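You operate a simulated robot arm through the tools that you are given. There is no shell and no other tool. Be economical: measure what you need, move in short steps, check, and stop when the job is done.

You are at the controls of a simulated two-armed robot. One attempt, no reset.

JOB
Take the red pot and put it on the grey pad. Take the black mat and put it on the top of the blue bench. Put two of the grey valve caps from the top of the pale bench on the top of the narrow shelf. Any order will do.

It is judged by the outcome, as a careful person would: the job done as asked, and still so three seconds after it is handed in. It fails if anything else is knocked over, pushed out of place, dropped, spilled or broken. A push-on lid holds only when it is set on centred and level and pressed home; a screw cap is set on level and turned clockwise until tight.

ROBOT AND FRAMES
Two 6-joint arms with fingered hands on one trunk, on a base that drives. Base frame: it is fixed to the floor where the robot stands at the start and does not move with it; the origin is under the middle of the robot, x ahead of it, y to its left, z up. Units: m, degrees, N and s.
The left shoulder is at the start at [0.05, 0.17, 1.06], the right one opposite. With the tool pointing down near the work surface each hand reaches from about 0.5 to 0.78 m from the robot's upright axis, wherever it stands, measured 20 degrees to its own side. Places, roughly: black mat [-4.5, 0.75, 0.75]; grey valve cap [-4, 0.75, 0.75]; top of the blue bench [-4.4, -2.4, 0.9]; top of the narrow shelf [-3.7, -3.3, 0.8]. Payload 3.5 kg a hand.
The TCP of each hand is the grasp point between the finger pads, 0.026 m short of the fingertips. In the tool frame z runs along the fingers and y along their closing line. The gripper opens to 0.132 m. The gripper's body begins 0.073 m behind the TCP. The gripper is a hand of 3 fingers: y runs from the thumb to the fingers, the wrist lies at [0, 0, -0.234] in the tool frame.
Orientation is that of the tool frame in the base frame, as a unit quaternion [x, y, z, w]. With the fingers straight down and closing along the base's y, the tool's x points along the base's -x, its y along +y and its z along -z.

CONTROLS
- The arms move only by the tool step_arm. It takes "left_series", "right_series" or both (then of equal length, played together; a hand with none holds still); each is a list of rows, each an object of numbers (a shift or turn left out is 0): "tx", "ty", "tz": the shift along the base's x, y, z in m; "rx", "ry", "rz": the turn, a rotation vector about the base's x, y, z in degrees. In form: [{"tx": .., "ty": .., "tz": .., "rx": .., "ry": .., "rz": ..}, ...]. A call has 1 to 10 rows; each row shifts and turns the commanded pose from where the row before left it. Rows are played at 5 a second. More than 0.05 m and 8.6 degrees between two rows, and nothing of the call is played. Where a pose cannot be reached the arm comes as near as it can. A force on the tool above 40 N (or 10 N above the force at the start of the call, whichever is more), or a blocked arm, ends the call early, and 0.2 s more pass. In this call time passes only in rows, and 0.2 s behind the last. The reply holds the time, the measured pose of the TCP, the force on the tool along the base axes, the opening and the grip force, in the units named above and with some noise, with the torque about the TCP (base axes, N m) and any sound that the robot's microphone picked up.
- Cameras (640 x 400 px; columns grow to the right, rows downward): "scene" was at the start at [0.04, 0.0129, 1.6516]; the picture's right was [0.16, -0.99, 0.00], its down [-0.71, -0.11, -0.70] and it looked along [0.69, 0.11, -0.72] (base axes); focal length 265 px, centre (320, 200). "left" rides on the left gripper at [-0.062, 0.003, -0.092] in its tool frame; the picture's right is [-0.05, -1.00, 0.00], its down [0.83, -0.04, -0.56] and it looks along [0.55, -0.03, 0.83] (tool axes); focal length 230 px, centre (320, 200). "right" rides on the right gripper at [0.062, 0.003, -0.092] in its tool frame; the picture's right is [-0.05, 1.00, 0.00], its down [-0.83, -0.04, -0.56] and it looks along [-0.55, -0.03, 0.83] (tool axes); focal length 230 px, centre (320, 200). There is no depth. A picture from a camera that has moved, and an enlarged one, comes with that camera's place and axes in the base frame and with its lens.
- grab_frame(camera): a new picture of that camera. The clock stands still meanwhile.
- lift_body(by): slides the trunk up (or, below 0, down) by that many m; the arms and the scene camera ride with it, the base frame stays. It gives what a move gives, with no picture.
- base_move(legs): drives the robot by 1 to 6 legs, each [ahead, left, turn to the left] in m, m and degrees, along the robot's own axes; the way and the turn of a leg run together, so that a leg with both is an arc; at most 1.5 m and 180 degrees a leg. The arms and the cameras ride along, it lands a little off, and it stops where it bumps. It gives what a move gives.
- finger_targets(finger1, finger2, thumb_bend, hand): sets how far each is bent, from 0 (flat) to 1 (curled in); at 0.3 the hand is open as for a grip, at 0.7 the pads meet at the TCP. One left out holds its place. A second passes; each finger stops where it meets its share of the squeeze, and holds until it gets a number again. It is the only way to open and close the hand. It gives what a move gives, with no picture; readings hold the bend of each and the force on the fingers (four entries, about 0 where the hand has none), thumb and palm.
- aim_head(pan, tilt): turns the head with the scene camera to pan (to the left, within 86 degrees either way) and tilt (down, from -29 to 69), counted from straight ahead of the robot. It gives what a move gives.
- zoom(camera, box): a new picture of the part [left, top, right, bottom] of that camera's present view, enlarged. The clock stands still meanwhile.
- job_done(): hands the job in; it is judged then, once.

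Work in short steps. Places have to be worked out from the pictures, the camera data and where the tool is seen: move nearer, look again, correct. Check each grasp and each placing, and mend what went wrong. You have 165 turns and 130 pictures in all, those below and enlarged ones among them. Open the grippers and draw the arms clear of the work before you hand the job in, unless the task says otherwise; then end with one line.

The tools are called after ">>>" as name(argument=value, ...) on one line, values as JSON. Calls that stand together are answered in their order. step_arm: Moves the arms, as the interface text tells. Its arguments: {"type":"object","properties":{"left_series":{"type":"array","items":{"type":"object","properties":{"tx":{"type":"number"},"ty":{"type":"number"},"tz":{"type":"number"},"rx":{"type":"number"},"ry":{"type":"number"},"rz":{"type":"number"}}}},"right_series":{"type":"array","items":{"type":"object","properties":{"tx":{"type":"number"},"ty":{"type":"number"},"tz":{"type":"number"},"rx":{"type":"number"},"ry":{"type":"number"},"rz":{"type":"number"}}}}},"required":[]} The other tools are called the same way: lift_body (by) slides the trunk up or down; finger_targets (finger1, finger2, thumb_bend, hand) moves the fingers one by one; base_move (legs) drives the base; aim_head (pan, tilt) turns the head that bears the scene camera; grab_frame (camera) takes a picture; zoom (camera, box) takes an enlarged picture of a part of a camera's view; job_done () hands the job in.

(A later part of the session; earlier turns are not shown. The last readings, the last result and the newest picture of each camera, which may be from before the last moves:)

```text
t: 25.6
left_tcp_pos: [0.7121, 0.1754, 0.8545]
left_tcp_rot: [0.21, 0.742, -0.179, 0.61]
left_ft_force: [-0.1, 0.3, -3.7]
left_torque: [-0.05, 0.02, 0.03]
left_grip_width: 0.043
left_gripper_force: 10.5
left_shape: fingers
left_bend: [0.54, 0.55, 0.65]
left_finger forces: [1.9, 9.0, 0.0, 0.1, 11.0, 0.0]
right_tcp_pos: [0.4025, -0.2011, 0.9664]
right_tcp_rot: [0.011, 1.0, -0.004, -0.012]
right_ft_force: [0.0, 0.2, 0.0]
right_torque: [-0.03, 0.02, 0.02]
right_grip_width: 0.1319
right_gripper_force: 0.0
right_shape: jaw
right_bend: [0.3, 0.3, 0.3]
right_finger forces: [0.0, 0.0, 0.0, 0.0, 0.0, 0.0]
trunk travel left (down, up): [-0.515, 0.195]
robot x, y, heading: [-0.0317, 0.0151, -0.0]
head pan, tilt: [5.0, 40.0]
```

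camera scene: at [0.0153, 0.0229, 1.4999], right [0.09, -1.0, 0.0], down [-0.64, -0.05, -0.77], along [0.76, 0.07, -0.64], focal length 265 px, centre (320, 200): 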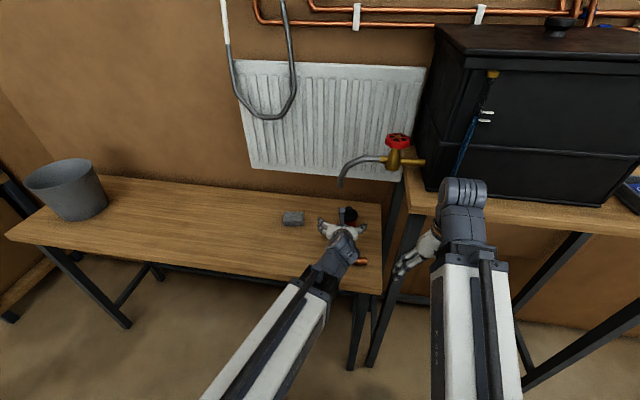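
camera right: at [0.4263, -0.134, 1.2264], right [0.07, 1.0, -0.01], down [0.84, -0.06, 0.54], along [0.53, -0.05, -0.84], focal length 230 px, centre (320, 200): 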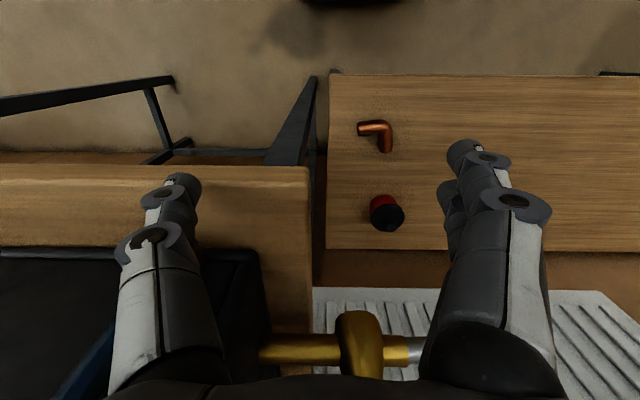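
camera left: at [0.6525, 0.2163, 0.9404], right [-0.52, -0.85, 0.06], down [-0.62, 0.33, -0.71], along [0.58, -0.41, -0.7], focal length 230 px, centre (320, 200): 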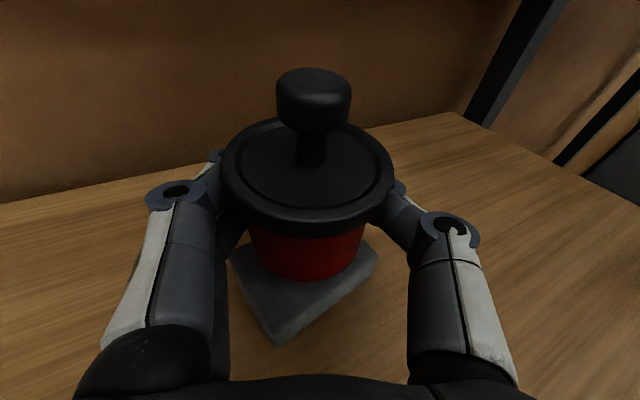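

Not yet in contact (−3.7 N still hanging). Lower in 2 mm steps.

>>> step_arm(left_series=[{"tz": -0.002}, {"tz": -0.002}, {}])

>>> grab_frame(camera="left")

```text
t: 26.4
left_tcp_pos: [0.711, 0.1737, 0.8503]
left_tcp_rot: [0.209, 0.742, -0.179, 0.611]
left_ft_force: [0.0, -1.1, -2.8]
left_torque: [0.03, 0.02, 0.02]
left_grip_width: 0.0429
left_gripper_force: 10.0
left_shape: fingers
left_bend: [0.54, 0.55, 0.65]
left_finger forces: [1.7, 8.7, 0.0, 0.0, 11.0, 0.0]
right_tcp_pos: [0.4008, -0.2005, 0.9668]
right_tcp_rot: [0.011, 1.0, -0.004, -0.012]
right_ft_force: [0.1, -0.1, 0.1]
right_torque: [-0.01, 0.01, 0.01]
right_grip_width: 0.1321
right_gripper_force: 0.0
right_shape: jaw
right_bend: [0.3, 0.3, 0.3]
right_finger forces: [0.0, 0.1, 0.0, 0.1, 0.0, 0.1]
trunk travel left (down, up): [-0.515, 0.195]
robot x, y, heading: [-0.0318, 0.0116, -0.4]
head pan, tilt: [5.0, 40.0]
```

```text
100 pictures are left
camera left: at [0.6459, 0.2192, 0.9272], right [-0.52, -0.85, 0.06], down [-0.62, 0.33, -0.71], along [0.58, -0.41, -0.7], focal length 230 px, centre (320, 200)
```

left: 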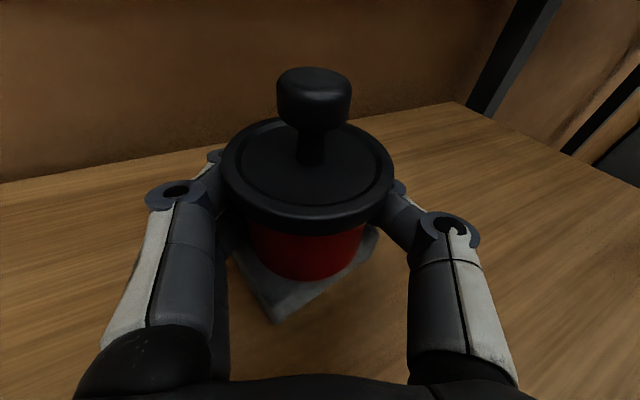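

Contact is starting and the pot sits within the pad outline. Lower slightly more until the weight is borne.

>>> step_arm(left_series=[{"tz": -0.0015}, {"tz": -0.0015}, {}])

```text
t: 27.2
left_tcp_pos: [0.7102, 0.1747, 0.8489]
left_tcp_rot: [0.21, 0.741, -0.18, 0.612]
left_ft_force: [-1.0, 1.6, 3.7]
left_torque: [0.15, -0.11, 0.05]
left_grip_width: 0.0429
left_gripper_force: 10.5
left_shape: fingers
left_bend: [0.55, 0.55, 0.65]
left_finger forces: [1.3, 8.3, 0.0, 0.0, 10.4, 0.0]
right_tcp_pos: [0.4007, -0.2011, 0.9682]
right_tcp_rot: [0.01, 1.0, -0.004, -0.012]
right_ft_force: [0.9, -0.2, -0.2]
right_torque: [-0.01, -0.02, 0.01]
right_grip_width: 0.1318
right_gripper_force: 0.1
right_shape: jaw
right_bend: [0.3, 0.3, 0.3]
right_finger forces: [0.1, 0.0, 0.0, 0.0, 0.0, 0.0]
trunk travel left (down, up): [-0.515, 0.195]
robot x, y, heading: [-0.0303, 0.0183, -0.2]
head pan, tilt: [5.0, 40.0]
```

The pad bears the pot (+3.7 N). Open gradually: upper finger first, then thumb and finger 2 together.

>>> finger_targets(hand="left", finger1=0.42)

>>> finger_targets(hand="left", finger2=0.5, thumb_bend=0.5)

>>> finger_targets(hand="left", finger1=0.3, finger2=0.3, thumb_bend=0.3)

>>> grab_frame(camera="left")

```text
t: 28.2
left_tcp_pos: [0.7107, 0.1743, 0.8492]
left_tcp_rot: [0.209, 0.742, -0.179, 0.611]
left_ft_force: [-0.9, 0.2, 5.0]
left_torque: [0.18, -0.17, 0.06]
left_grip_width: 0.0626
left_gripper_force: 9.4
left_shape: fingers
left_bend: [0.42, 0.55, 0.65]
left_finger forces: [0.1, 8.6, 0.1, 0.1, 10.2, 0.0]
right_tcp_pos: [0.3999, -0.2013, 0.9673]
right_tcp_rot: [0.011, 1.0, -0.004, -0.013]
right_ft_force: [0.0, 1.3, 0.2]
right_torque: [0.01, -0.03, 0.0]
right_grip_width: 0.1319
right_gripper_force: 0.0
right_shape: jaw
right_bend: [0.3, 0.3, 0.3]
right_finger forces: [0.0, 0.0, 0.0, 0.0, 0.0, 0.0]
trunk travel left (down, up): [-0.515, 0.195]
robot x, y, heading: [-0.03, 0.0128, -0.4]
head pan, tilt: [5.0, 40.0]
heard: snap
```

```text
t: 29.2
left_tcp_pos: [0.7115, 0.1735, 0.8483]
left_tcp_rot: [0.21, 0.741, -0.18, 0.611]
left_ft_force: [-0.8, 0.0, 0.9]
left_torque: [-0.01, 0.01, -0.02]
left_grip_width: 0.0808
left_gripper_force: 0.1
left_shape: fingers
left_bend: [0.42, 0.5, 0.5]
left_finger forces: [0.0, 0.0, 0.1, 0.0, 0.1, 0.0]
right_tcp_pos: [0.4022, -0.2005, 0.9661]
right_tcp_rot: [0.011, 1.0, -0.004, -0.013]
right_ft_force: [-0.4, -0.2, 0.0]
right_torque: [0.01, 0.01, -0.02]
right_grip_width: 0.1318
right_gripper_force: 0.1
right_shape: jaw
right_bend: [0.3, 0.3, 0.3]
right_finger forces: [0.1, 0.1, 0.0, 0.0, 0.0, 0.0]
trunk travel left (down, up): [-0.515, 0.195]
robot x, y, heading: [-0.0275, 0.0162, -0.0]
head pan, tilt: [5.0, 40.0]
```

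```text
t: 30.2
left_tcp_pos: [0.7121, 0.1732, 0.8488]
left_tcp_rot: [0.21, 0.741, -0.18, 0.612]
left_ft_force: [-0.7, 0.9, 0.0]
left_torque: [0.03, 0.04, 0.02]
left_grip_width: 0.134
left_gripper_force: 0.0
left_shape: fingers
left_bend: [0.3, 0.3, 0.3]
left_finger forces: [0.0, 0.1, 0.0, 0.0, 0.1, 0.0]
right_tcp_pos: [0.4014, -0.2009, 0.9661]
right_tcp_rot: [0.01, 1.0, -0.004, -0.012]
right_ft_force: [0.8, -0.3, -0.5]
right_torque: [0.0, 0.0, 0.02]
right_grip_width: 0.132
right_gripper_force: 0.0
right_shape: jaw
right_bend: [0.3, 0.3, 0.3]
right_finger forces: [0.0, 0.0, 0.1, 0.1, 0.0, 0.0]
trunk travel left (down, up): [-0.515, 0.195]
robot x, y, heading: [-0.0319, 0.0197, -0.1]
head pan, tilt: [5.0, 40.0]
```

```text
99 pictures are left
camera left: at [0.6464, 0.218, 0.925], right [-0.52, -0.85, 0.06], down [-0.62, 0.33, -0.71], along [0.59, -0.41, -0.7], focal length 230 px, centre (320, 200)
```

left: 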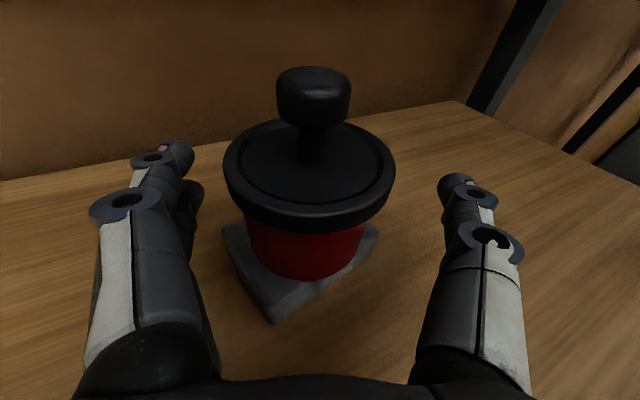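

Pot stands on the pad, lid looks level. Back away along the hand axis, then inspect.

>>> step_arm(left_series=[{"tx": -0.025, "ty": 0.016, "tz": 0.003}, {"tx": -0.025, "ty": 0.016, "tz": 0.005}, {"tx": -0.025, "ty": 0.016, "tz": 0.01}, {"tx": -0.01, "ty": 0.02, "tz": 0.03}, {"tz": 0.03}, {}])

>>> zoom(camera="scene", box=[260, 170, 340, 240])

>>> zoom(camera="left", box=[200, 0, 440, 200])

```text
t: 31.6
left_tcp_pos: [0.6285, 0.2417, 0.925]
left_tcp_rot: [0.209, 0.742, -0.179, 0.611]
left_ft_force: [0.1, 0.2, -0.2]
left_torque: [-0.02, 0.02, -0.02]
left_grip_width: 0.1338
left_gripper_force: 0.0
left_shape: fingers
left_bend: [0.3, 0.3, 0.3]
left_finger forces: [0.0, 0.0, 0.0, 0.1, 0.0, 0.1]
right_tcp_pos: [0.4009, -0.201, 0.9675]
right_tcp_rot: [0.01, 1.0, -0.004, -0.012]
right_ft_force: [0.4, -0.9, 0.1]
right_torque: [0.01, 0.01, 0.0]
right_grip_width: 0.1317
right_gripper_force: 0.1
right_shape: jaw
right_bend: [0.3, 0.3, 0.3]
right_finger forces: [0.0, 0.1, 0.1, 0.1, 0.0, 0.0]
trunk travel left (down, up): [-0.515, 0.195]
robot x, y, heading: [-0.0313, 0.0161, -0.0]
head pan, tilt: [5.0, 40.0]
```

```text
5.71 times, centred on (300, 205) of scene
camera zoom: at [0.0153, 0.023, 1.4999], right [0.09, -1.0, 0.0], down [-0.64, -0.05, -0.77], along [0.76, 0.07, -0.64], focal length 1513 px, centre (434, 171)
```

zoom: 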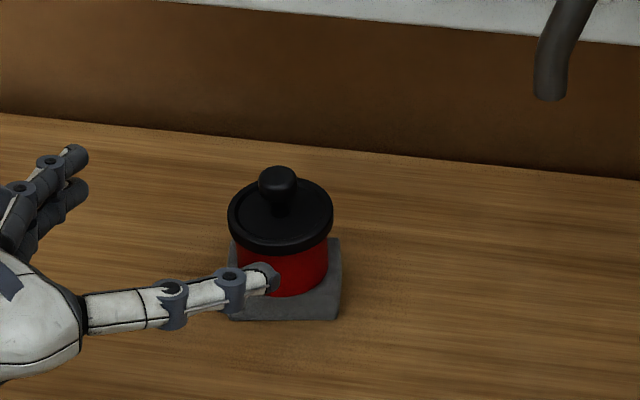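

```text
2.00 times, centred on (320, 100) of left
camera zoom: at [0.5639, 0.2856, 1.0018], right [-0.52, -0.85, 0.06], down [-0.62, 0.33, -0.71], along [0.58, -0.41, -0.7], focal length 460 px, centre (320, 400)
```

zoom: 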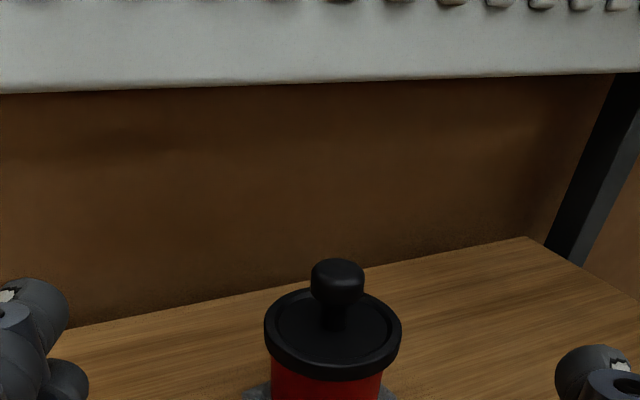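

Pot sits level and centred on the pad. To be sure the lid is home after those snaps, I'll turn the left hand downward and press lightly on the knob.

>>> step_arm(left_series=[{"rx": 4.53, "ry": 6.47, "tz": 0.01}, {"rx": 4.53, "ry": 6.47, "tz": 0.01}, {"rx": 4.53, "ry": 6.47, "tz": 0.01}, {"rx": 4.53, "ry": 6.47, "tz": 0.01}, {"rx": 4.53, "ry": 6.47, "tz": 0.01}, {"rx": 4.53, "ry": 6.47, "tz": 0.01}, {"rx": 4.53, "ry": 6.47, "tz": 0.01}, {"rx": 4.53, "ry": 6.47, "tz": 0.01}, {"rx": 4.53, "ry": 6.47, "tz": 0.01}, {"rx": 4.53, "ry": 6.47, "tz": 0.01}])

>>> finger_targets(hand="left", finger1=0.66, finger2=0.66, thumb_bend=0.66)

>>> grab_frame(camera="scene")

```text
t: 33.8
left_tcp_pos: [0.6265, 0.2409, 1.0256]
left_tcp_rot: [0.291, 0.957, 0.023, 0.008]
left_ft_force: [-0.5, 0.0, -0.2]
left_torque: [0.0, 0.0, -0.03]
left_grip_width: 0.1339
left_gripper_force: 0.0
left_shape: fingers
left_bend: [0.3, 0.3, 0.3]
left_finger forces: [0.1, 0.1, 0.1, 0.0, 0.0, 0.0]
right_tcp_pos: [0.4016, -0.2014, 0.9663]
right_tcp_rot: [0.01, 1.0, -0.004, -0.012]
right_ft_force: [-0.4, 0.3, 0.1]
right_torque: [0.0, 0.02, 0.02]
right_grip_width: 0.1318
right_gripper_force: 0.0
right_shape: jaw
right_bend: [0.3, 0.3, 0.3]
right_finger forces: [0.0, 0.0, 0.0, 0.0, 0.0, 0.0]
trunk travel left (down, up): [-0.515, 0.195]
robot x, y, heading: [-0.0303, 0.0141, -0.4]
head pan, tilt: [5.0, 40.0]
```

```text
t: 34.8
left_tcp_pos: [0.6261, 0.2404, 1.0251]
left_tcp_rot: [0.291, 0.956, 0.023, 0.009]
left_ft_force: [0.5, 0.5, 0.2]
left_torque: [0.01, 0.03, 0.02]
left_grip_width: 0.0169
left_gripper_force: 0.0
left_shape: fingers
left_bend: [0.66, 0.66, 0.66]
left_finger forces: [0.0, 0.1, 0.1, 0.0, 0.1, 0.1]
right_tcp_pos: [0.4011, -0.2009, 0.9665]
right_tcp_rot: [0.011, 1.0, -0.004, -0.012]
right_ft_force: [-0.9, -0.3, 0.4]
right_torque: [0.03, -0.03, 0.02]
right_grip_width: 0.1318
right_gripper_force: 0.1
right_shape: jaw
right_bend: [0.3, 0.3, 0.3]
right_finger forces: [0.0, 0.1, 0.0, 0.0, 0.0, 0.0]
trunk travel left (down, up): [-0.515, 0.195]
robot x, y, heading: [-0.0339, 0.016, 0.3]
head pan, tilt: [5.0, 40.0]
```

```text
96 pictures are left
camera scene: at [0.0153, 0.0231, 1.4999], right [0.09, -1.0, 0.0], down [-0.64, -0.05, -0.77], along [0.76, 0.07, -0.64], focal length 265 px, centre (320, 200)
```

scene: 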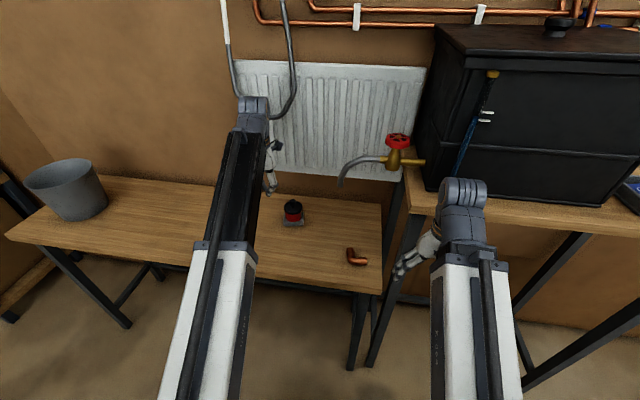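

Move above the knob, tips ~2 cm above, and verify alignment.

>>> step_arm(left_series=[{"tx": 0.03, "ty": -0.02}, {"tx": 0.03, "ty": -0.02}, {"tx": 0.028, "ty": -0.019}, {"tz": -0.035}, {"tz": -0.03}, {}])

>>> grab_frame(camera="left")

>>> zoom(camera="scene", box=[240, 150, 340, 240])

```text
t: 36.2
left_tcp_pos: [0.6871, 0.1825, 0.9512]
left_tcp_rot: [0.291, 0.956, 0.023, 0.009]
left_ft_force: [-0.6, -0.9, 0.7]
left_torque: [-0.03, -0.01, -0.02]
left_grip_width: 0.0171
left_gripper_force: 0.1
left_shape: fingers
left_bend: [0.66, 0.66, 0.66]
left_finger forces: [0.1, 0.0, 0.0, 0.0, 0.0, 0.0]
left hand out of reach, approached as far as the arm can: row 3
right_tcp_pos: [0.4004, -0.2013, 0.9657]
right_tcp_rot: [0.01, 1.0, -0.004, -0.012]
right_ft_force: [-1.2, -1.5, -0.4]
right_torque: [0.0, 0.02, -0.02]
right_grip_width: 0.1321
right_gripper_force: 0.0
right_shape: jaw
right_bend: [0.3, 0.3, 0.3]
right_finger forces: [0.0, 0.1, 0.1, 0.1, 0.0, 0.1]
trunk travel left (down, up): [-0.515, 0.195]
robot x, y, heading: [-0.0329, 0.0155, -0.1]
head pan, tilt: [5.0, 40.0]
```

```text
95 pictures are left
camera left: at [0.7371, 0.146, 1.0428], right [-0.51, -0.86, -0.05], down [-0.73, 0.41, 0.55], along [-0.45, 0.32, -0.83], focal length 230 px, centre (320, 200)
```

left: 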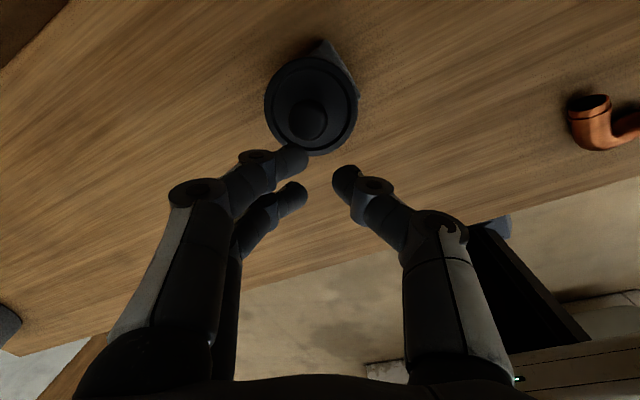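

```text
4.44 times, centred on (290, 195) of scene
camera zoom: at [0.0154, 0.0231, 1.4999], right [0.09, -1.0, 0.0], down [-0.64, -0.05, -0.77], along [0.76, 0.07, -0.64], focal length 1177 px, centre (453, 222)
```

zoom: 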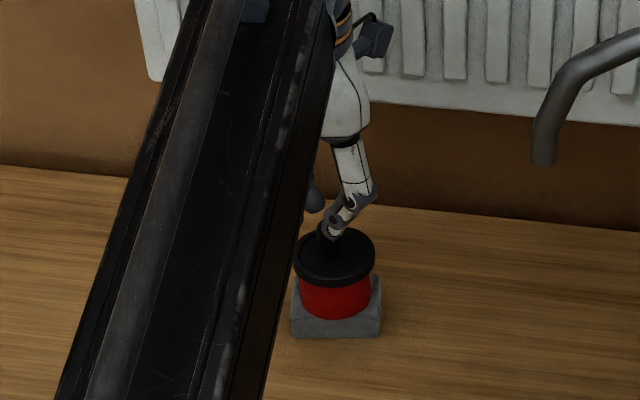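

Knob is at ≈(0.715,0.177); the arm fell short by reach. Drive base 4 cm ahead (hand tips are above the knob level).

>>> base_move(legs=[[0.04, 0, 0]])

>>> grab_frame(camera="left")

```text
t: 37.1
left_tcp_pos: [0.7265, 0.1843, 0.9506]
left_tcp_rot: [0.29, 0.957, 0.023, 0.008]
left_ft_force: [-0.3, -0.1, -0.8]
left_torque: [0.0, -0.04, -0.01]
left_grip_width: 0.017
left_gripper_force: 0.1
left_shape: fingers
left_bend: [0.66, 0.66, 0.66]
left_finger forces: [0.0, 0.1, 0.0, 0.1, 0.0, 0.0]
right_tcp_pos: [0.4407, -0.201, 0.9665]
right_tcp_rot: [0.01, 1.0, -0.004, -0.012]
right_ft_force: [0.1, 0.3, -0.4]
right_torque: [0.0, 0.0, -0.01]
right_grip_width: 0.132
right_gripper_force: 0.0
right_shape: jaw
right_bend: [0.3, 0.3, 0.3]
right_finger forces: [0.1, 0.1, 0.0, 0.0, 0.0, 0.0]
trunk travel left (down, up): [-0.515, 0.195]
robot x, y, heading: [0.0059, 0.0193, -0.1]
head pan, tilt: [5.0, 40.0]
```

```text
93 pictures are left
camera left: at [0.777, 0.1468, 1.0427], right [-0.51, -0.86, -0.05], down [-0.73, 0.41, 0.55], along [-0.45, 0.32, -0.83], focal length 230 px, centre (320, 200)
```

left: 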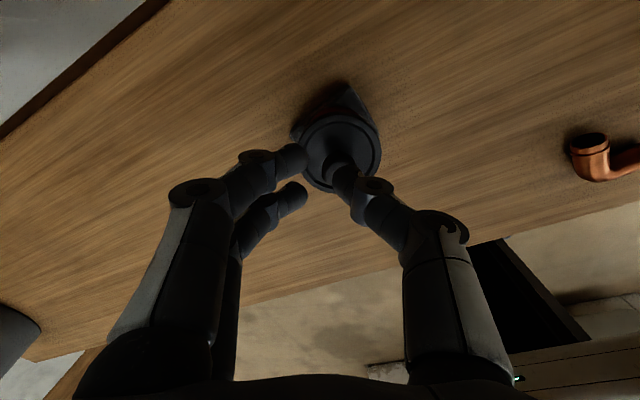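

Tips' centre needs −1.2 cm x, −0.7 cm y to be over the knob; I close the fingers fully and shift.

>>> finger_targets(hand="left", finger1=0.72, finger2=0.72, thumb_bend=0.72)

>>> step_arm(left_series=[{"tx": -0.012, "ty": -0.007}, {"tz": -0.01}, {}])

>>> grab_frame(camera="left")

>>> zoom(camera="scene", box=[240, 150, 340, 240])

```text
t: 38.1
left_tcp_pos: [0.7271, 0.1836, 0.9516]
left_tcp_rot: [0.291, 0.956, 0.023, 0.009]
left_ft_force: [0.5, 0.9, 0.4]
left_torque: [-0.01, -0.01, 0.04]
left_grip_width: 0.0011
left_gripper_force: 0.0
left_shape: fingers
left_bend: [0.72, 0.72, 0.72]
left_finger forces: [0.0, 0.0, 0.1, 0.0, 0.0, 0.1]
right_tcp_pos: [0.441, -0.2004, 0.9668]
right_tcp_rot: [0.01, 1.0, -0.005, -0.013]
right_ft_force: [-0.1, 0.2, 0.2]
right_torque: [0.0, -0.02, 0.0]
right_grip_width: 0.1317
right_gripper_force: 0.1
right_shape: jaw
right_bend: [0.3, 0.3, 0.3]
right_finger forces: [0.1, 0.0, 0.0, 0.0, 0.0, 0.0]
trunk travel left (down, up): [-0.515, 0.195]
robot x, y, heading: [0.008, 0.0149, -0.1]
head pan, tilt: [5.0, 40.0]
```

```text
t: 38.9
left_tcp_pos: [0.7134, 0.1756, 0.9407]
left_tcp_rot: [0.291, 0.956, 0.023, 0.009]
left_ft_force: [0.5, 0.3, 0.2]
left_torque: [0.02, -0.02, -0.01]
left_grip_width: 0.0013
left_gripper_force: 0.1
left_shape: fingers
left_bend: [0.72, 0.72, 0.72]
left_finger forces: [0.1, 0.0, 0.0, 0.0, 0.1, 0.1]
right_tcp_pos: [0.4417, -0.2008, 0.9678]
right_tcp_rot: [0.012, 1.0, -0.004, -0.012]
right_ft_force: [0.7, 0.5, 0.7]
right_torque: [0.01, 0.01, 0.01]
right_grip_width: 0.1316
right_gripper_force: 0.0
right_shape: jaw
right_bend: [0.3, 0.3, 0.3]
right_finger forces: [0.0, 0.1, 0.1, 0.0, 0.1, 0.0]
trunk travel left (down, up): [-0.515, 0.195]
robot x, y, heading: [0.0101, 0.0166, 0.0]
head pan, tilt: [5.0, 40.0]
```

```text
92 pictures are left
camera left: at [0.7643, 0.1395, 1.0321], right [-0.51, -0.86, -0.05], down [-0.73, 0.41, 0.55], along [-0.45, 0.32, -0.83], focal length 230 px, centre (320, 200)
```

left: 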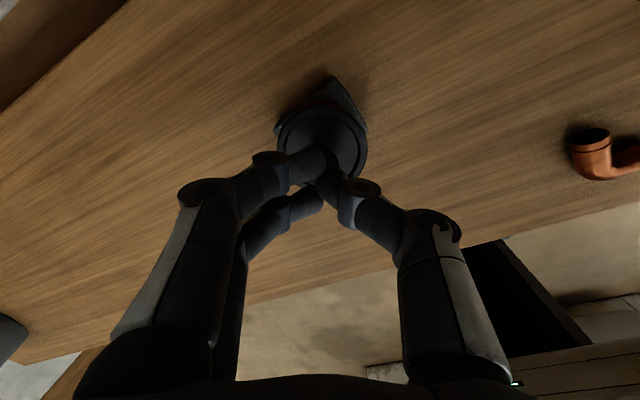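

```text
4.44 times, centred on (290, 195) of scene
camera zoom: at [0.0552, 0.0231, 1.4999], right [0.09, -1.0, 0.0], down [-0.64, -0.06, -0.77], along [0.76, 0.07, -0.64], focal length 1177 px, centre (453, 222)
```

zoom: 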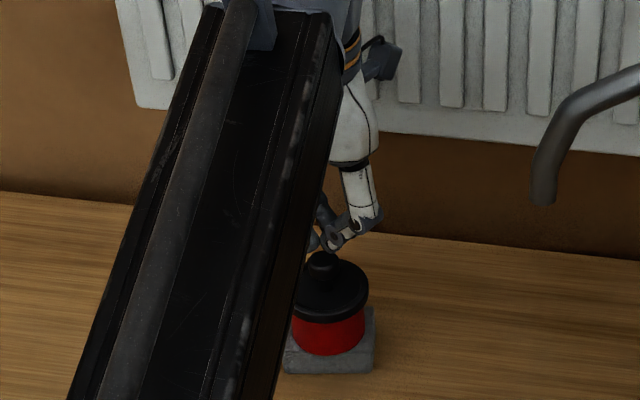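

Aligned. Descend in small steps until a light press registers.

>>> step_arm(left_series=[{"tz": -0.006}, {"tz": -0.003}, {"tz": -0.002}, {"tz": -0.002}, {}])

```text
t: 40.1
left_tcp_pos: [0.7132, 0.1749, 0.9301]
left_tcp_rot: [0.291, 0.956, 0.022, 0.01]
left_ft_force: [-1.5, -1.5, 7.6]
left_torque: [-0.07, 0.08, 0.02]
left_grip_width: 0.0007
left_gripper_force: 4.4
left_shape: fingers
left_bend: [0.72, 0.72, 0.72]
left_finger forces: [0.0, 0.1, 0.0, 0.0, 8.2, 0.0]
right_tcp_pos: [0.4395, -0.2012, 0.9669]
right_tcp_rot: [0.011, 1.0, -0.004, -0.012]
right_ft_force: [-0.2, 0.3, -0.1]
right_torque: [0.01, 0.01, -0.03]
right_grip_width: 0.1318
right_gripper_force: 0.2
right_shape: jaw
right_bend: [0.3, 0.3, 0.3]
right_finger forces: [0.0, 0.0, 0.1, 0.0, 0.0, 0.0]
trunk travel left (down, up): [-0.515, 0.195]
robot x, y, heading: [0.0128, 0.0148, 0.2]
head pan, tilt: [5.0, 40.0]
```

Contact at 8 N; press a bit more (~20 N), then release.

>>> step_arm(left_series=[{"tz": -0.002}, {"tz": -0.0015}, {}])

>>> step_arm(left_series=[{"tz": 0.01}, {"tz": 0.03}, {"tz": 0.04}, {"tz": 0.04, "tx": -0.02}, {}])

>>> grab_frame(camera="left")

```text
t: 40.9
left_tcp_pos: [0.7144, 0.1756, 0.927]
left_tcp_rot: [0.292, 0.956, 0.024, 0.011]
left_ft_force: [-2.9, -4.3, 28.0]
left_torque: [-0.07, 0.24, 0.02]
left_grip_width: 0.0004
left_gripper_force: 14.5
left_shape: fingers
left_bend: [0.72, 0.72, 0.73]
left_finger forces: [0.0, 6.6, 0.0, 0.1, 23.1, 0.1]
right_tcp_pos: [0.4391, -0.2008, 0.9671]
right_tcp_rot: [0.01, 1.0, -0.004, -0.011]
right_ft_force: [0.3, 0.1, 0.5]
right_torque: [0.01, 0.01, -0.02]
right_grip_width: 0.1321
right_gripper_force: 0.0
right_shape: jaw
right_bend: [0.3, 0.3, 0.3]
right_finger forces: [0.1, 0.1, 0.1, 0.0, 0.0, 0.0]
trunk travel left (down, up): [-0.515, 0.195]
robot x, y, heading: [0.0125, 0.014, -0.2]
head pan, tilt: [5.0, 40.0]
```

```text
t: 42.1
left_tcp_pos: [0.6965, 0.1763, 1.0485]
left_tcp_rot: [0.29, 0.957, 0.024, 0.008]
left_ft_force: [0.2, -0.2, 0.0]
left_torque: [0.0, 0.01, -0.03]
left_grip_width: 0.0007
left_gripper_force: 0.1
left_shape: fingers
left_bend: [0.72, 0.72, 0.72]
left_finger forces: [0.1, 0.0, 0.1, 0.0, 0.1, 0.1]
right_tcp_pos: [0.4411, -0.2006, 0.967]
right_tcp_rot: [0.01, 1.0, -0.005, -0.012]
right_ft_force: [0.2, 0.0, -0.5]
right_torque: [0.01, -0.01, 0.04]
right_grip_width: 0.1317
right_gripper_force: 0.0
right_shape: jaw
right_bend: [0.3, 0.3, 0.3]
right_finger forces: [0.1, 0.0, 0.0, 0.0, 0.1, 0.1]
trunk travel left (down, up): [-0.515, 0.195]
robot x, y, heading: [0.0109, 0.0147, -0.3]
head pan, tilt: [5.0, 40.0]
```

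```text
90 pictures are left
camera left: at [0.7464, 0.1385, 1.1394], right [-0.51, -0.86, -0.05], down [-0.73, 0.41, 0.55], along [-0.45, 0.32, -0.83], focal length 230 px, centre (320, 200)
```

left: 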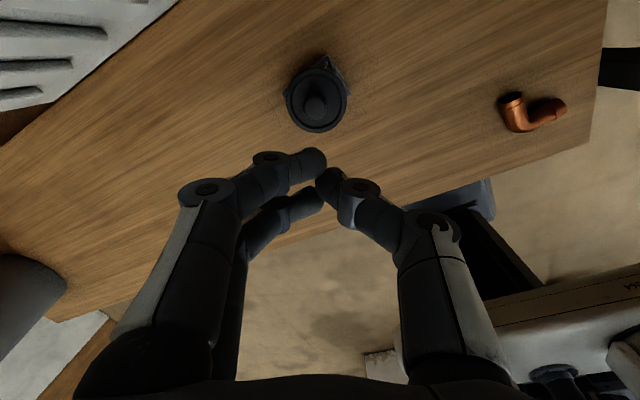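

The lid took 28 N with no movement: it is home. Pot done. Open the hand, raise trunk, back away and look around.

>>> finger_targets(hand="left", finger1=0.3, finger2=0.3, thumb_bend=0.3)

>>> base_move(legs=[[-0.7, 0, 0]])

>>> lift_body(by=0.16)

>>> aim_head(pan=80, tilt=25)

>>> grab_frame(camera="scene")

>>> aim_head(pan=-80, tilt=25)

>>> grab_frame(camera="scene")

```text
t: 43.1
left_tcp_pos: [0.6945, 0.1743, 1.0483]
left_tcp_rot: [0.291, 0.957, 0.023, 0.009]
left_ft_force: [0.9, 0.2, 0.1]
left_torque: [0.01, 0.01, 0.01]
left_grip_width: 0.1339
left_gripper_force: 0.1
left_shape: fingers
left_bend: [0.3, 0.3, 0.3]
left_finger forces: [0.0, 0.0, 0.1, 0.0, 0.0, 0.1]
right_tcp_pos: [0.4399, -0.2, 0.9662]
right_tcp_rot: [0.01, 1.0, -0.004, -0.013]
right_ft_force: [0.7, -0.6, 1.2]
right_torque: [0.01, 0.0, -0.04]
right_grip_width: 0.1319
right_gripper_force: 0.1
right_shape: jaw
right_bend: [0.3, 0.3, 0.3]
right_finger forces: [0.0, 0.0, 0.0, 0.0, 0.0, 0.1]
trunk travel left (down, up): [-0.515, 0.195]
robot x, y, heading: [0.0101, 0.014, -0.0]
head pan, tilt: [5.0, 40.0]
```

```text
t: 47.0
left_tcp_pos: [-0.0105, 0.173, 1.0467]
left_tcp_rot: [0.294, 0.956, 0.023, 0.009]
left_ft_force: [0.6, 0.7, 1.1]
left_torque: [0.0, 0.01, -0.01]
left_grip_width: 0.1338
left_gripper_force: 0.1
left_shape: fingers
left_bend: [0.3, 0.3, 0.3]
left_finger forces: [0.0, 0.0, 0.1, 0.0, 0.0, 0.0]
right_tcp_pos: [-0.2671, -0.2, 0.9671]
right_tcp_rot: [0.013, 1.0, -0.005, -0.012]
right_ft_force: [0.7, 0.0, 0.0]
right_torque: [-0.02, 0.01, 0.02]
right_grip_width: 0.132
right_gripper_force: 0.0
right_shape: jaw
right_bend: [0.3, 0.3, 0.3]
right_finger forces: [0.1, 0.0, 0.0, 0.0, 0.1, 0.0]
trunk travel left (down, up): [-0.515, 0.195]
robot x, y, heading: [-0.6925, 0.019, -0.5]
head pan, tilt: [5.0, 40.0]
```

```text
t: 48.8
left_tcp_pos: [-0.0094, 0.1739, 1.208]
left_tcp_rot: [0.294, 0.956, 0.023, 0.009]
left_ft_force: [-0.2, 0.4, -0.4]
left_torque: [0.03, -0.03, -0.02]
left_grip_width: 0.1341
left_gripper_force: 0.1
left_shape: fingers
left_bend: [0.3, 0.3, 0.3]
left_finger forces: [0.1, 0.0, 0.1, 0.0, 0.0, 0.0]
right_tcp_pos: [-0.2676, -0.2004, 1.1269]
right_tcp_rot: [0.013, 1.0, -0.004, -0.013]
right_ft_force: [-0.7, -0.1, 0.1]
right_torque: [-0.02, 0.03, 0.03]
right_grip_width: 0.132
right_gripper_force: 0.0
right_shape: jaw
right_bend: [0.3, 0.3, 0.3]
right_finger forces: [0.1, 0.0, 0.0, 0.0, 0.1, 0.0]
trunk travel left (down, up): [-0.675, 0.035]
robot x, y, heading: [-0.6963, 0.0199, -0.4]
head pan, tilt: [5.0, 40.0]
```

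```text
t: 50.3
left_tcp_pos: [-0.0098, 0.1735, 1.2073]
left_tcp_rot: [0.294, 0.955, 0.023, 0.009]
left_ft_force: [-0.5, 0.3, -0.5]
left_torque: [-0.01, -0.01, 0.0]
left_grip_width: 0.134
left_gripper_force: 0.1
left_shape: fingers
left_bend: [0.3, 0.3, 0.3]
left_finger forces: [0.1, 0.1, 0.0, 0.0, 0.0, 0.1]
right_tcp_pos: [-0.2665, -0.2018, 1.1265]
right_tcp_rot: [0.012, 1.0, -0.003, -0.013]
right_ft_force: [-0.4, -0.2, -0.4]
right_torque: [-0.06, 0.0, 0.01]
right_grip_width: 0.1318
right_gripper_force: 0.0
right_shape: jaw
right_bend: [0.3, 0.3, 0.3]
right_finger forces: [0.1, 0.0, 0.0, 0.1, 0.0, 0.0]
trunk travel left (down, up): [-0.675, 0.035]
robot x, y, heading: [-0.6961, 0.0234, -0.7]
head pan, tilt: [80.0, 25.0]
```

```text
89 pictures are left
camera scene: at [-0.7196, 0.1095, 1.6832], right [0.98, -0.18, 0.0], down [-0.08, -0.42, -0.91], along [0.16, 0.89, -0.42], focal length 265 px, centre (320, 200)
```

scene: 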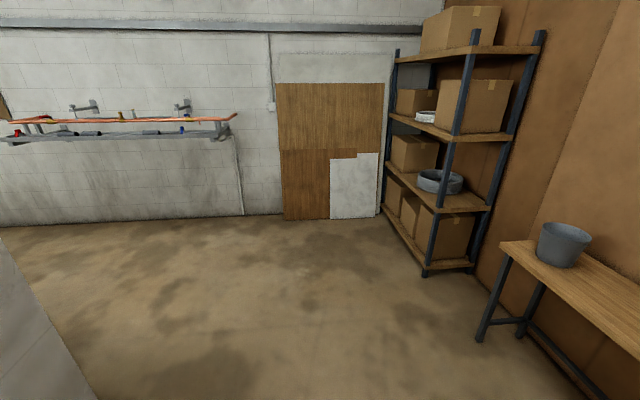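

```text
t: 52.7
left_tcp_pos: [-0.0093, 0.1733, 1.208]
left_tcp_rot: [0.293, 0.956, 0.023, 0.009]
left_ft_force: [0.6, -0.4, -0.3]
left_torque: [-0.02, -0.01, -0.01]
left_grip_width: 0.1339
left_gripper_force: 0.1
left_shape: fingers
left_bend: [0.3, 0.3, 0.3]
left_finger forces: [0.0, 0.1, 0.1, 0.0, 0.0, 0.1]
right_tcp_pos: [-0.2673, -0.1999, 1.1262]
right_tcp_rot: [0.012, 1.0, -0.004, -0.012]
right_ft_force: [0.5, -0.2, 0.5]
right_torque: [0.01, -0.03, -0.01]
right_grip_width: 0.1319
right_gripper_force: 0.1
right_shape: jaw
right_bend: [0.3, 0.3, 0.3]
right_finger forces: [0.0, 0.0, 0.0, 0.0, 0.1, 0.0]
trunk travel left (down, up): [-0.675, 0.035]
robot x, y, heading: [-0.6984, 0.0147, -0.5]
head pan, tilt: [-80.0, 25.0]
```

```text
88 pictures are left
camera scene: at [-0.721, -0.072, 1.6832], right [-0.99, -0.17, 0.0], down [-0.07, 0.42, -0.91], along [0.15, -0.89, -0.42], focal length 265 px, centre (320, 200)
```

scene: 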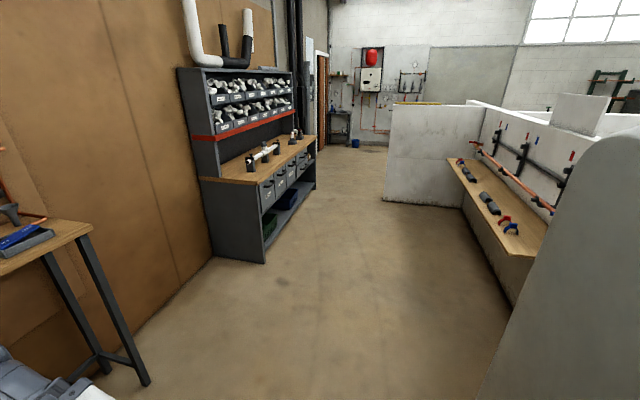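

Space to the left is open. A low grey partition is at left-behind. Turn 90° left in place and look further left.

>>> base_move(legs=[[0, 0, 90]])

>>> aim_head(pan=60, tilt=20)

>>> grab_frame(camera="scene")

```text
t: 56.8
left_tcp_pos: [-0.8205, 0.7122, 1.2065]
left_tcp_rot: [-0.448, 0.894, 0.023, -0.01]
left_ft_force: [1.1, 0.3, -0.2]
left_torque: [0.0, 0.02, 0.01]
left_grip_width: 0.1341
left_gripper_force: 0.1
left_shape: fingers
left_bend: [0.3, 0.3, 0.3]
left_finger forces: [0.0, 0.1, 0.1, 0.1, 0.0, 0.1]
right_tcp_pos: [-0.459, 0.4372, 1.1261]
right_tcp_rot: [-0.682, 0.731, -0.011, -0.006]
right_ft_force: [-0.1, -0.9, 0.1]
right_torque: [-0.01, 0.0, -0.01]
right_grip_width: 0.132
right_gripper_force: 0.1
right_shape: jaw
right_bend: [0.3, 0.3, 0.3]
right_finger forces: [0.0, 0.0, 0.2, 0.1, 0.0, 0.0]
trunk travel left (down, up): [-0.675, 0.035]
robot x, y, heading: [-0.6952, 0.0161, 87.1]
head pan, tilt: [-80.0, 25.0]
```

```text
t: 59.1
left_tcp_pos: [-0.8195, 0.7115, 1.2074]
left_tcp_rot: [-0.447, 0.894, 0.022, -0.009]
left_ft_force: [0.4, 0.8, -0.9]
left_torque: [0.0, 0.02, 0.01]
left_grip_width: 0.1341
left_gripper_force: 0.1
left_shape: fingers
left_bend: [0.3, 0.3, 0.3]
left_finger forces: [0.0, 0.1, 0.0, 0.0, 0.1, 0.0]
right_tcp_pos: [-0.4596, 0.4373, 1.1276]
right_tcp_rot: [-0.682, 0.732, -0.012, -0.007]
right_ft_force: [-0.3, 0.5, -0.6]
right_torque: [-0.02, -0.02, 0.05]
right_grip_width: 0.1319
right_gripper_force: 0.1
right_shape: jaw
right_bend: [0.3, 0.3, 0.3]
right_finger forces: [0.0, 0.0, 0.0, 0.1, 0.1, 0.0]
trunk travel left (down, up): [-0.675, 0.035]
robot x, y, heading: [-0.6964, 0.0159, 87.1]
head pan, tilt: [60.0, 20.0]
```

```text
87 pictures are left
camera scene: at [-0.7767, 0.0295, 1.6913], right [0.54, 0.84, 0.0], down [0.29, -0.19, -0.94], along [-0.79, 0.51, -0.34], focal length 265 px, centre (320, 200)
```

scene: 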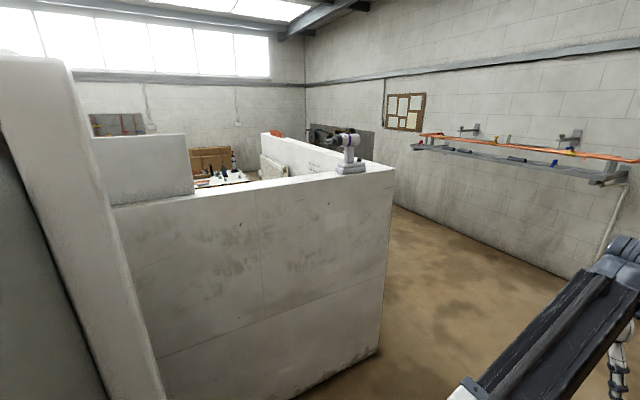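

The pale bench with clutter appears behind a low L-shaped wall (corner ≈(-1.76,1.17), running west at y≈1.2). I drive north past the corner and look west.

>>> base_move(legs=[[1.0, 0, 0], [1.0, 0, 0], [0, 0, 60]])

>>> aim_head(pan=40, tilt=15)

>>> grab_frame(camera="scene")

```text
t: 71.6
left_tcp_pos: [-1.2406, 2.2419, 1.2082]
left_tcp_rot: [0.834, -0.552, -0.014, 0.019]
left_ft_force: [-0.6, 0.1, 0.1]
left_torque: [0.01, -0.04, 0.01]
left_grip_width: 0.1337
left_gripper_force: 0.0
left_shape: fingers
left_bend: [0.3, 0.3, 0.3]
left_finger forces: [0.1, 0.0, 0.1, 0.0, 0.1, 0.0]
right_tcp_pos: [-0.8206, 2.4158, 1.1271]
right_tcp_rot: [0.955, -0.296, 0.013, 0.0]
right_ft_force: [0.8, -0.5, -0.1]
right_torque: [-0.01, -0.02, 0.01]
right_grip_width: 0.1317
right_gripper_force: 0.0
right_shape: jaw
right_bend: [0.3, 0.3, 0.3]
right_finger forces: [0.0, 0.0, 0.1, 0.0, 0.0, 0.0]
trunk travel left (down, up): [-0.675, 0.035]
robot x, y, heading: [-0.5812, 2.0018, 146.8]
head pan, tilt: [60.0, 20.0]
```

```text
t: 72.5
left_tcp_pos: [-1.2407, 2.2426, 1.2073]
left_tcp_rot: [0.833, -0.552, -0.015, 0.019]
left_ft_force: [-0.4, 0.4, -0.3]
left_torque: [0.0, -0.02, 0.02]
left_grip_width: 0.1339
left_gripper_force: 0.2
left_shape: fingers
left_bend: [0.3, 0.3, 0.3]
left_finger forces: [0.0, 0.1, 0.0, 0.0, 0.1, 0.0]
right_tcp_pos: [-0.8209, 2.4161, 1.1252]
right_tcp_rot: [0.955, -0.296, 0.013, 0.0]
right_ft_force: [0.7, 0.3, 0.1]
right_torque: [0.0, -0.02, -0.01]
right_grip_width: 0.1319
right_gripper_force: 0.1
right_shape: jaw
right_bend: [0.3, 0.3, 0.3]
right_finger forces: [0.0, 0.0, 0.0, 0.0, 0.1, 0.0]
trunk travel left (down, up): [-0.675, 0.035]
robot x, y, heading: [-0.5763, 1.9994, 146.6]
head pan, tilt: [40.0, 15.0]
```

```text
86 pictures are left
camera scene: at [-0.6379, 1.9665, 1.6994], right [-0.12, 0.99, 0.0], down [0.26, 0.03, -0.97], along [-0.96, -0.11, -0.26], focal length 265 px, centre (320, 200)
```

scene: 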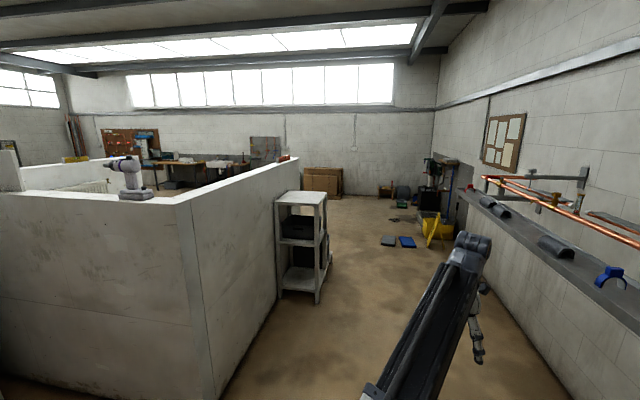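

Path: west along y≈2.3 past the wall and white cart (cart y≤1.75), then south around the wall end (x≈-4). Turn to face west and advance.

>>> base_move(legs=[[0, 0, 33.4], [1.0, -0.25, 0], [1.2, 0, 0]])

>>> aim_head(pan=25, tilt=25)

>>> grab_frame(camera="scene")

```text
t: 84.8
left_tcp_pos: [-3.3924, 2.02, 1.208]
left_tcp_rot: [0.962, -0.271, -0.008, 0.023]
left_ft_force: [0.5, -1.0, 0.3]
left_torque: [0.0, -0.05, -0.03]
left_grip_width: 0.134
left_gripper_force: 0.0
left_shape: fingers
left_bend: [0.3, 0.3, 0.3]
left_finger forces: [0.0, 0.0, 0.0, 0.0, 0.0, 0.0]
right_tcp_pos: [-3.1536, 2.4069, 1.1267]
right_tcp_rot: [1.0, 0.011, 0.012, -0.004]
right_ft_force: [0.1, 0.1, -0.5]
right_torque: [-0.03, -0.01, 0.0]
right_grip_width: 0.1318
right_gripper_force: 0.0
right_shape: jaw
right_bend: [0.3, 0.3, 0.3]
right_finger forces: [0.1, 0.0, 0.0, 0.0, 0.0, 0.1]
trunk travel left (down, up): [-0.675, 0.035]
robot x, y, heading: [-2.7137, 2.2095, -177.7]
head pan, tilt: [40.0, 15.0]
```

```text
t: 85.5
left_tcp_pos: [-3.393, 2.0203, 1.2075]
left_tcp_rot: [0.962, -0.271, -0.008, 0.024]
left_ft_force: [0.5, 0.2, -0.2]
left_torque: [0.03, -0.02, -0.01]
left_grip_width: 0.1339
left_gripper_force: 0.0
left_shape: fingers
left_bend: [0.3, 0.3, 0.3]
left_finger forces: [0.1, 0.1, 0.1, 0.1, 0.1, 0.0]
right_tcp_pos: [-3.1541, 2.4058, 1.1258]
right_tcp_rot: [1.0, 0.011, 0.013, -0.005]
right_ft_force: [-0.9, -0.3, -1.0]
right_torque: [0.0, 0.0, 0.0]
right_grip_width: 0.1316
right_gripper_force: 0.1
right_shape: jaw
right_bend: [0.3, 0.3, 0.3]
right_finger forces: [0.0, 0.0, 0.1, 0.1, 0.0, 0.0]
trunk travel left (down, up): [-0.675, 0.035]
robot x, y, heading: [-2.7131, 2.2082, -177.4]
head pan, tilt: [25.0, 25.0]
```

```text
85 pictures are left
camera scene: at [-2.7554, 2.169, 1.6833], right [-0.46, 0.89, 0.0], down [0.37, 0.19, -0.91], along [-0.8, -0.42, -0.42], focal length 265 px, centre (320, 200)
```

scene: 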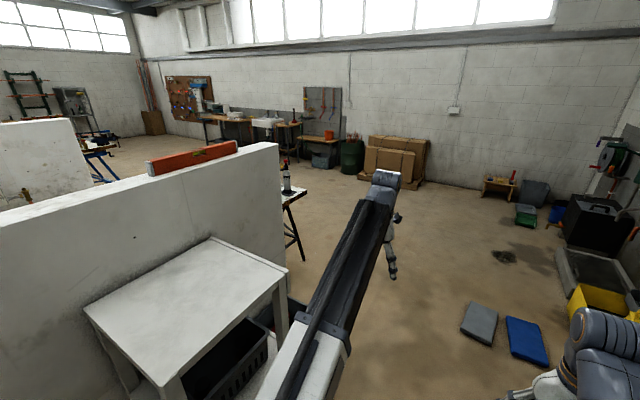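

Mats lie on the floor at x<-4.4,y>2.45; the pale bench's west end is at ≈(-4.7,1.0). I route to (-5.45,1.85), then turn south and look.

>>> base_move(legs=[[1.4, 0.05, 0], [1.35, 0.2, 0], [0, 0, 87]])

>>> aim_head(pan=45, tilt=25)

>>> grab_frame(camera="scene")

```text
t: 102.4
left_tcp_pos: [-5.3051, 1.2262, 1.2081]
left_tcp_rot: [0.899, 0.437, 0.009, 0.024]
left_ft_force: [-0.4, -0.2, 0.6]
left_torque: [0.0, 0.0, 0.02]
left_grip_width: 0.1341
left_gripper_force: 0.0
left_shape: fingers
left_bend: [0.3, 0.3, 0.3]
left_finger forces: [0.0, 0.0, 0.0, 0.0, 0.0, 0.1]
right_tcp_pos: [-5.66, 1.5097, 1.1265]
right_tcp_rot: [0.74, 0.673, 0.006, -0.01]
right_ft_force: [0.6, 0.8, -0.7]
right_torque: [0.0, 0.0, -0.03]
right_grip_width: 0.132
right_gripper_force: 0.0
right_shape: jaw
right_bend: [0.3, 0.3, 0.3]
right_finger forces: [0.0, 0.0, 0.0, 0.1, 0.0, 0.0]
trunk travel left (down, up): [-0.675, 0.035]
robot x, y, heading: [-5.4126, 1.9238, -94.0]
head pan, tilt: [25.0, 25.0]
```

```text
t: 103.2
left_tcp_pos: [-5.3051, 1.2266, 1.2079]
left_tcp_rot: [0.899, 0.437, 0.01, 0.024]
left_ft_force: [-0.4, -0.3, -0.3]
left_torque: [0.0, 0.01, -0.04]
left_grip_width: 0.1342
left_gripper_force: 0.0
left_shape: fingers
left_bend: [0.3, 0.3, 0.3]
left_finger forces: [0.1, 0.1, 0.1, 0.1, 0.0, 0.1]
right_tcp_pos: [-5.6607, 1.5109, 1.1266]
right_tcp_rot: [0.74, 0.672, 0.006, -0.012]
right_ft_force: [0.1, -0.1, 0.5]
right_torque: [-0.02, 0.03, 0.01]
right_grip_width: 0.1321
right_gripper_force: 0.0
right_shape: jaw
right_bend: [0.3, 0.3, 0.3]
right_finger forces: [0.0, 0.0, 0.0, 0.0, 0.0, 0.1]
trunk travel left (down, up): [-0.675, 0.035]
robot x, y, heading: [-5.4138, 1.9251, -94.3]
head pan, tilt: [45.0, 25.0]
```

```text
84 pictures are left
camera scene: at [-5.3498, 1.8938, 1.6832], right [-0.76, -0.65, 0.0], down [-0.28, 0.32, -0.91], along [0.59, -0.69, -0.42], focal length 265 px, centre (320, 200)
```

scene: 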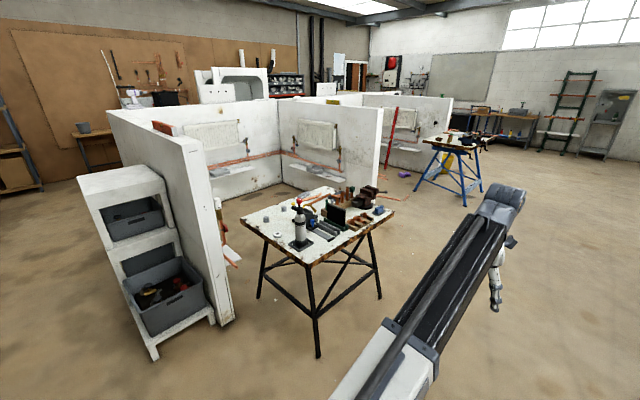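

I see the pale bench full of items and the blue-legged bench beyond. Zoom on both.

>>> zoom(camera="scene", box=[230, 170, 410, 280])

>>> zoom(camera="scene", box=[350, 80, 550, 210])

```text
3.56 times, centred on (320, 225) of scene
camera zoom: at [-5.3498, 1.8938, 1.6832], right [-0.76, -0.65, 0.0], down [-0.28, 0.32, -0.91], along [0.59, -0.69, -0.42], focal length 942 px, centre (320, 111)
```

zoom: 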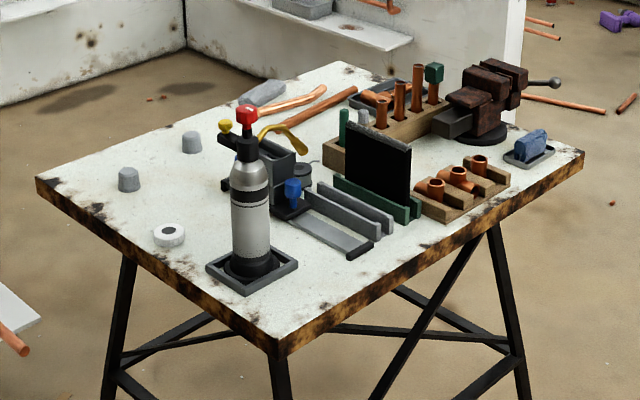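

```text
3.08 times, centred on (450, 145) of scene
camera zoom: at [-5.3498, 1.8938, 1.6832], right [-0.76, -0.65, 0.0], down [-0.28, 0.32, -0.91], along [0.59, -0.69, -0.42], focal length 815 px, centre (-80, 369)
```

zoom: 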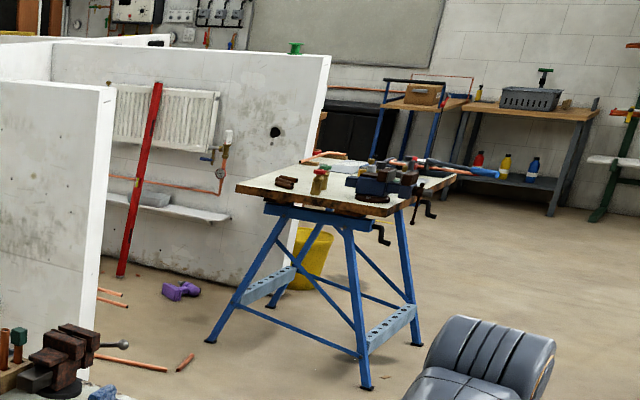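

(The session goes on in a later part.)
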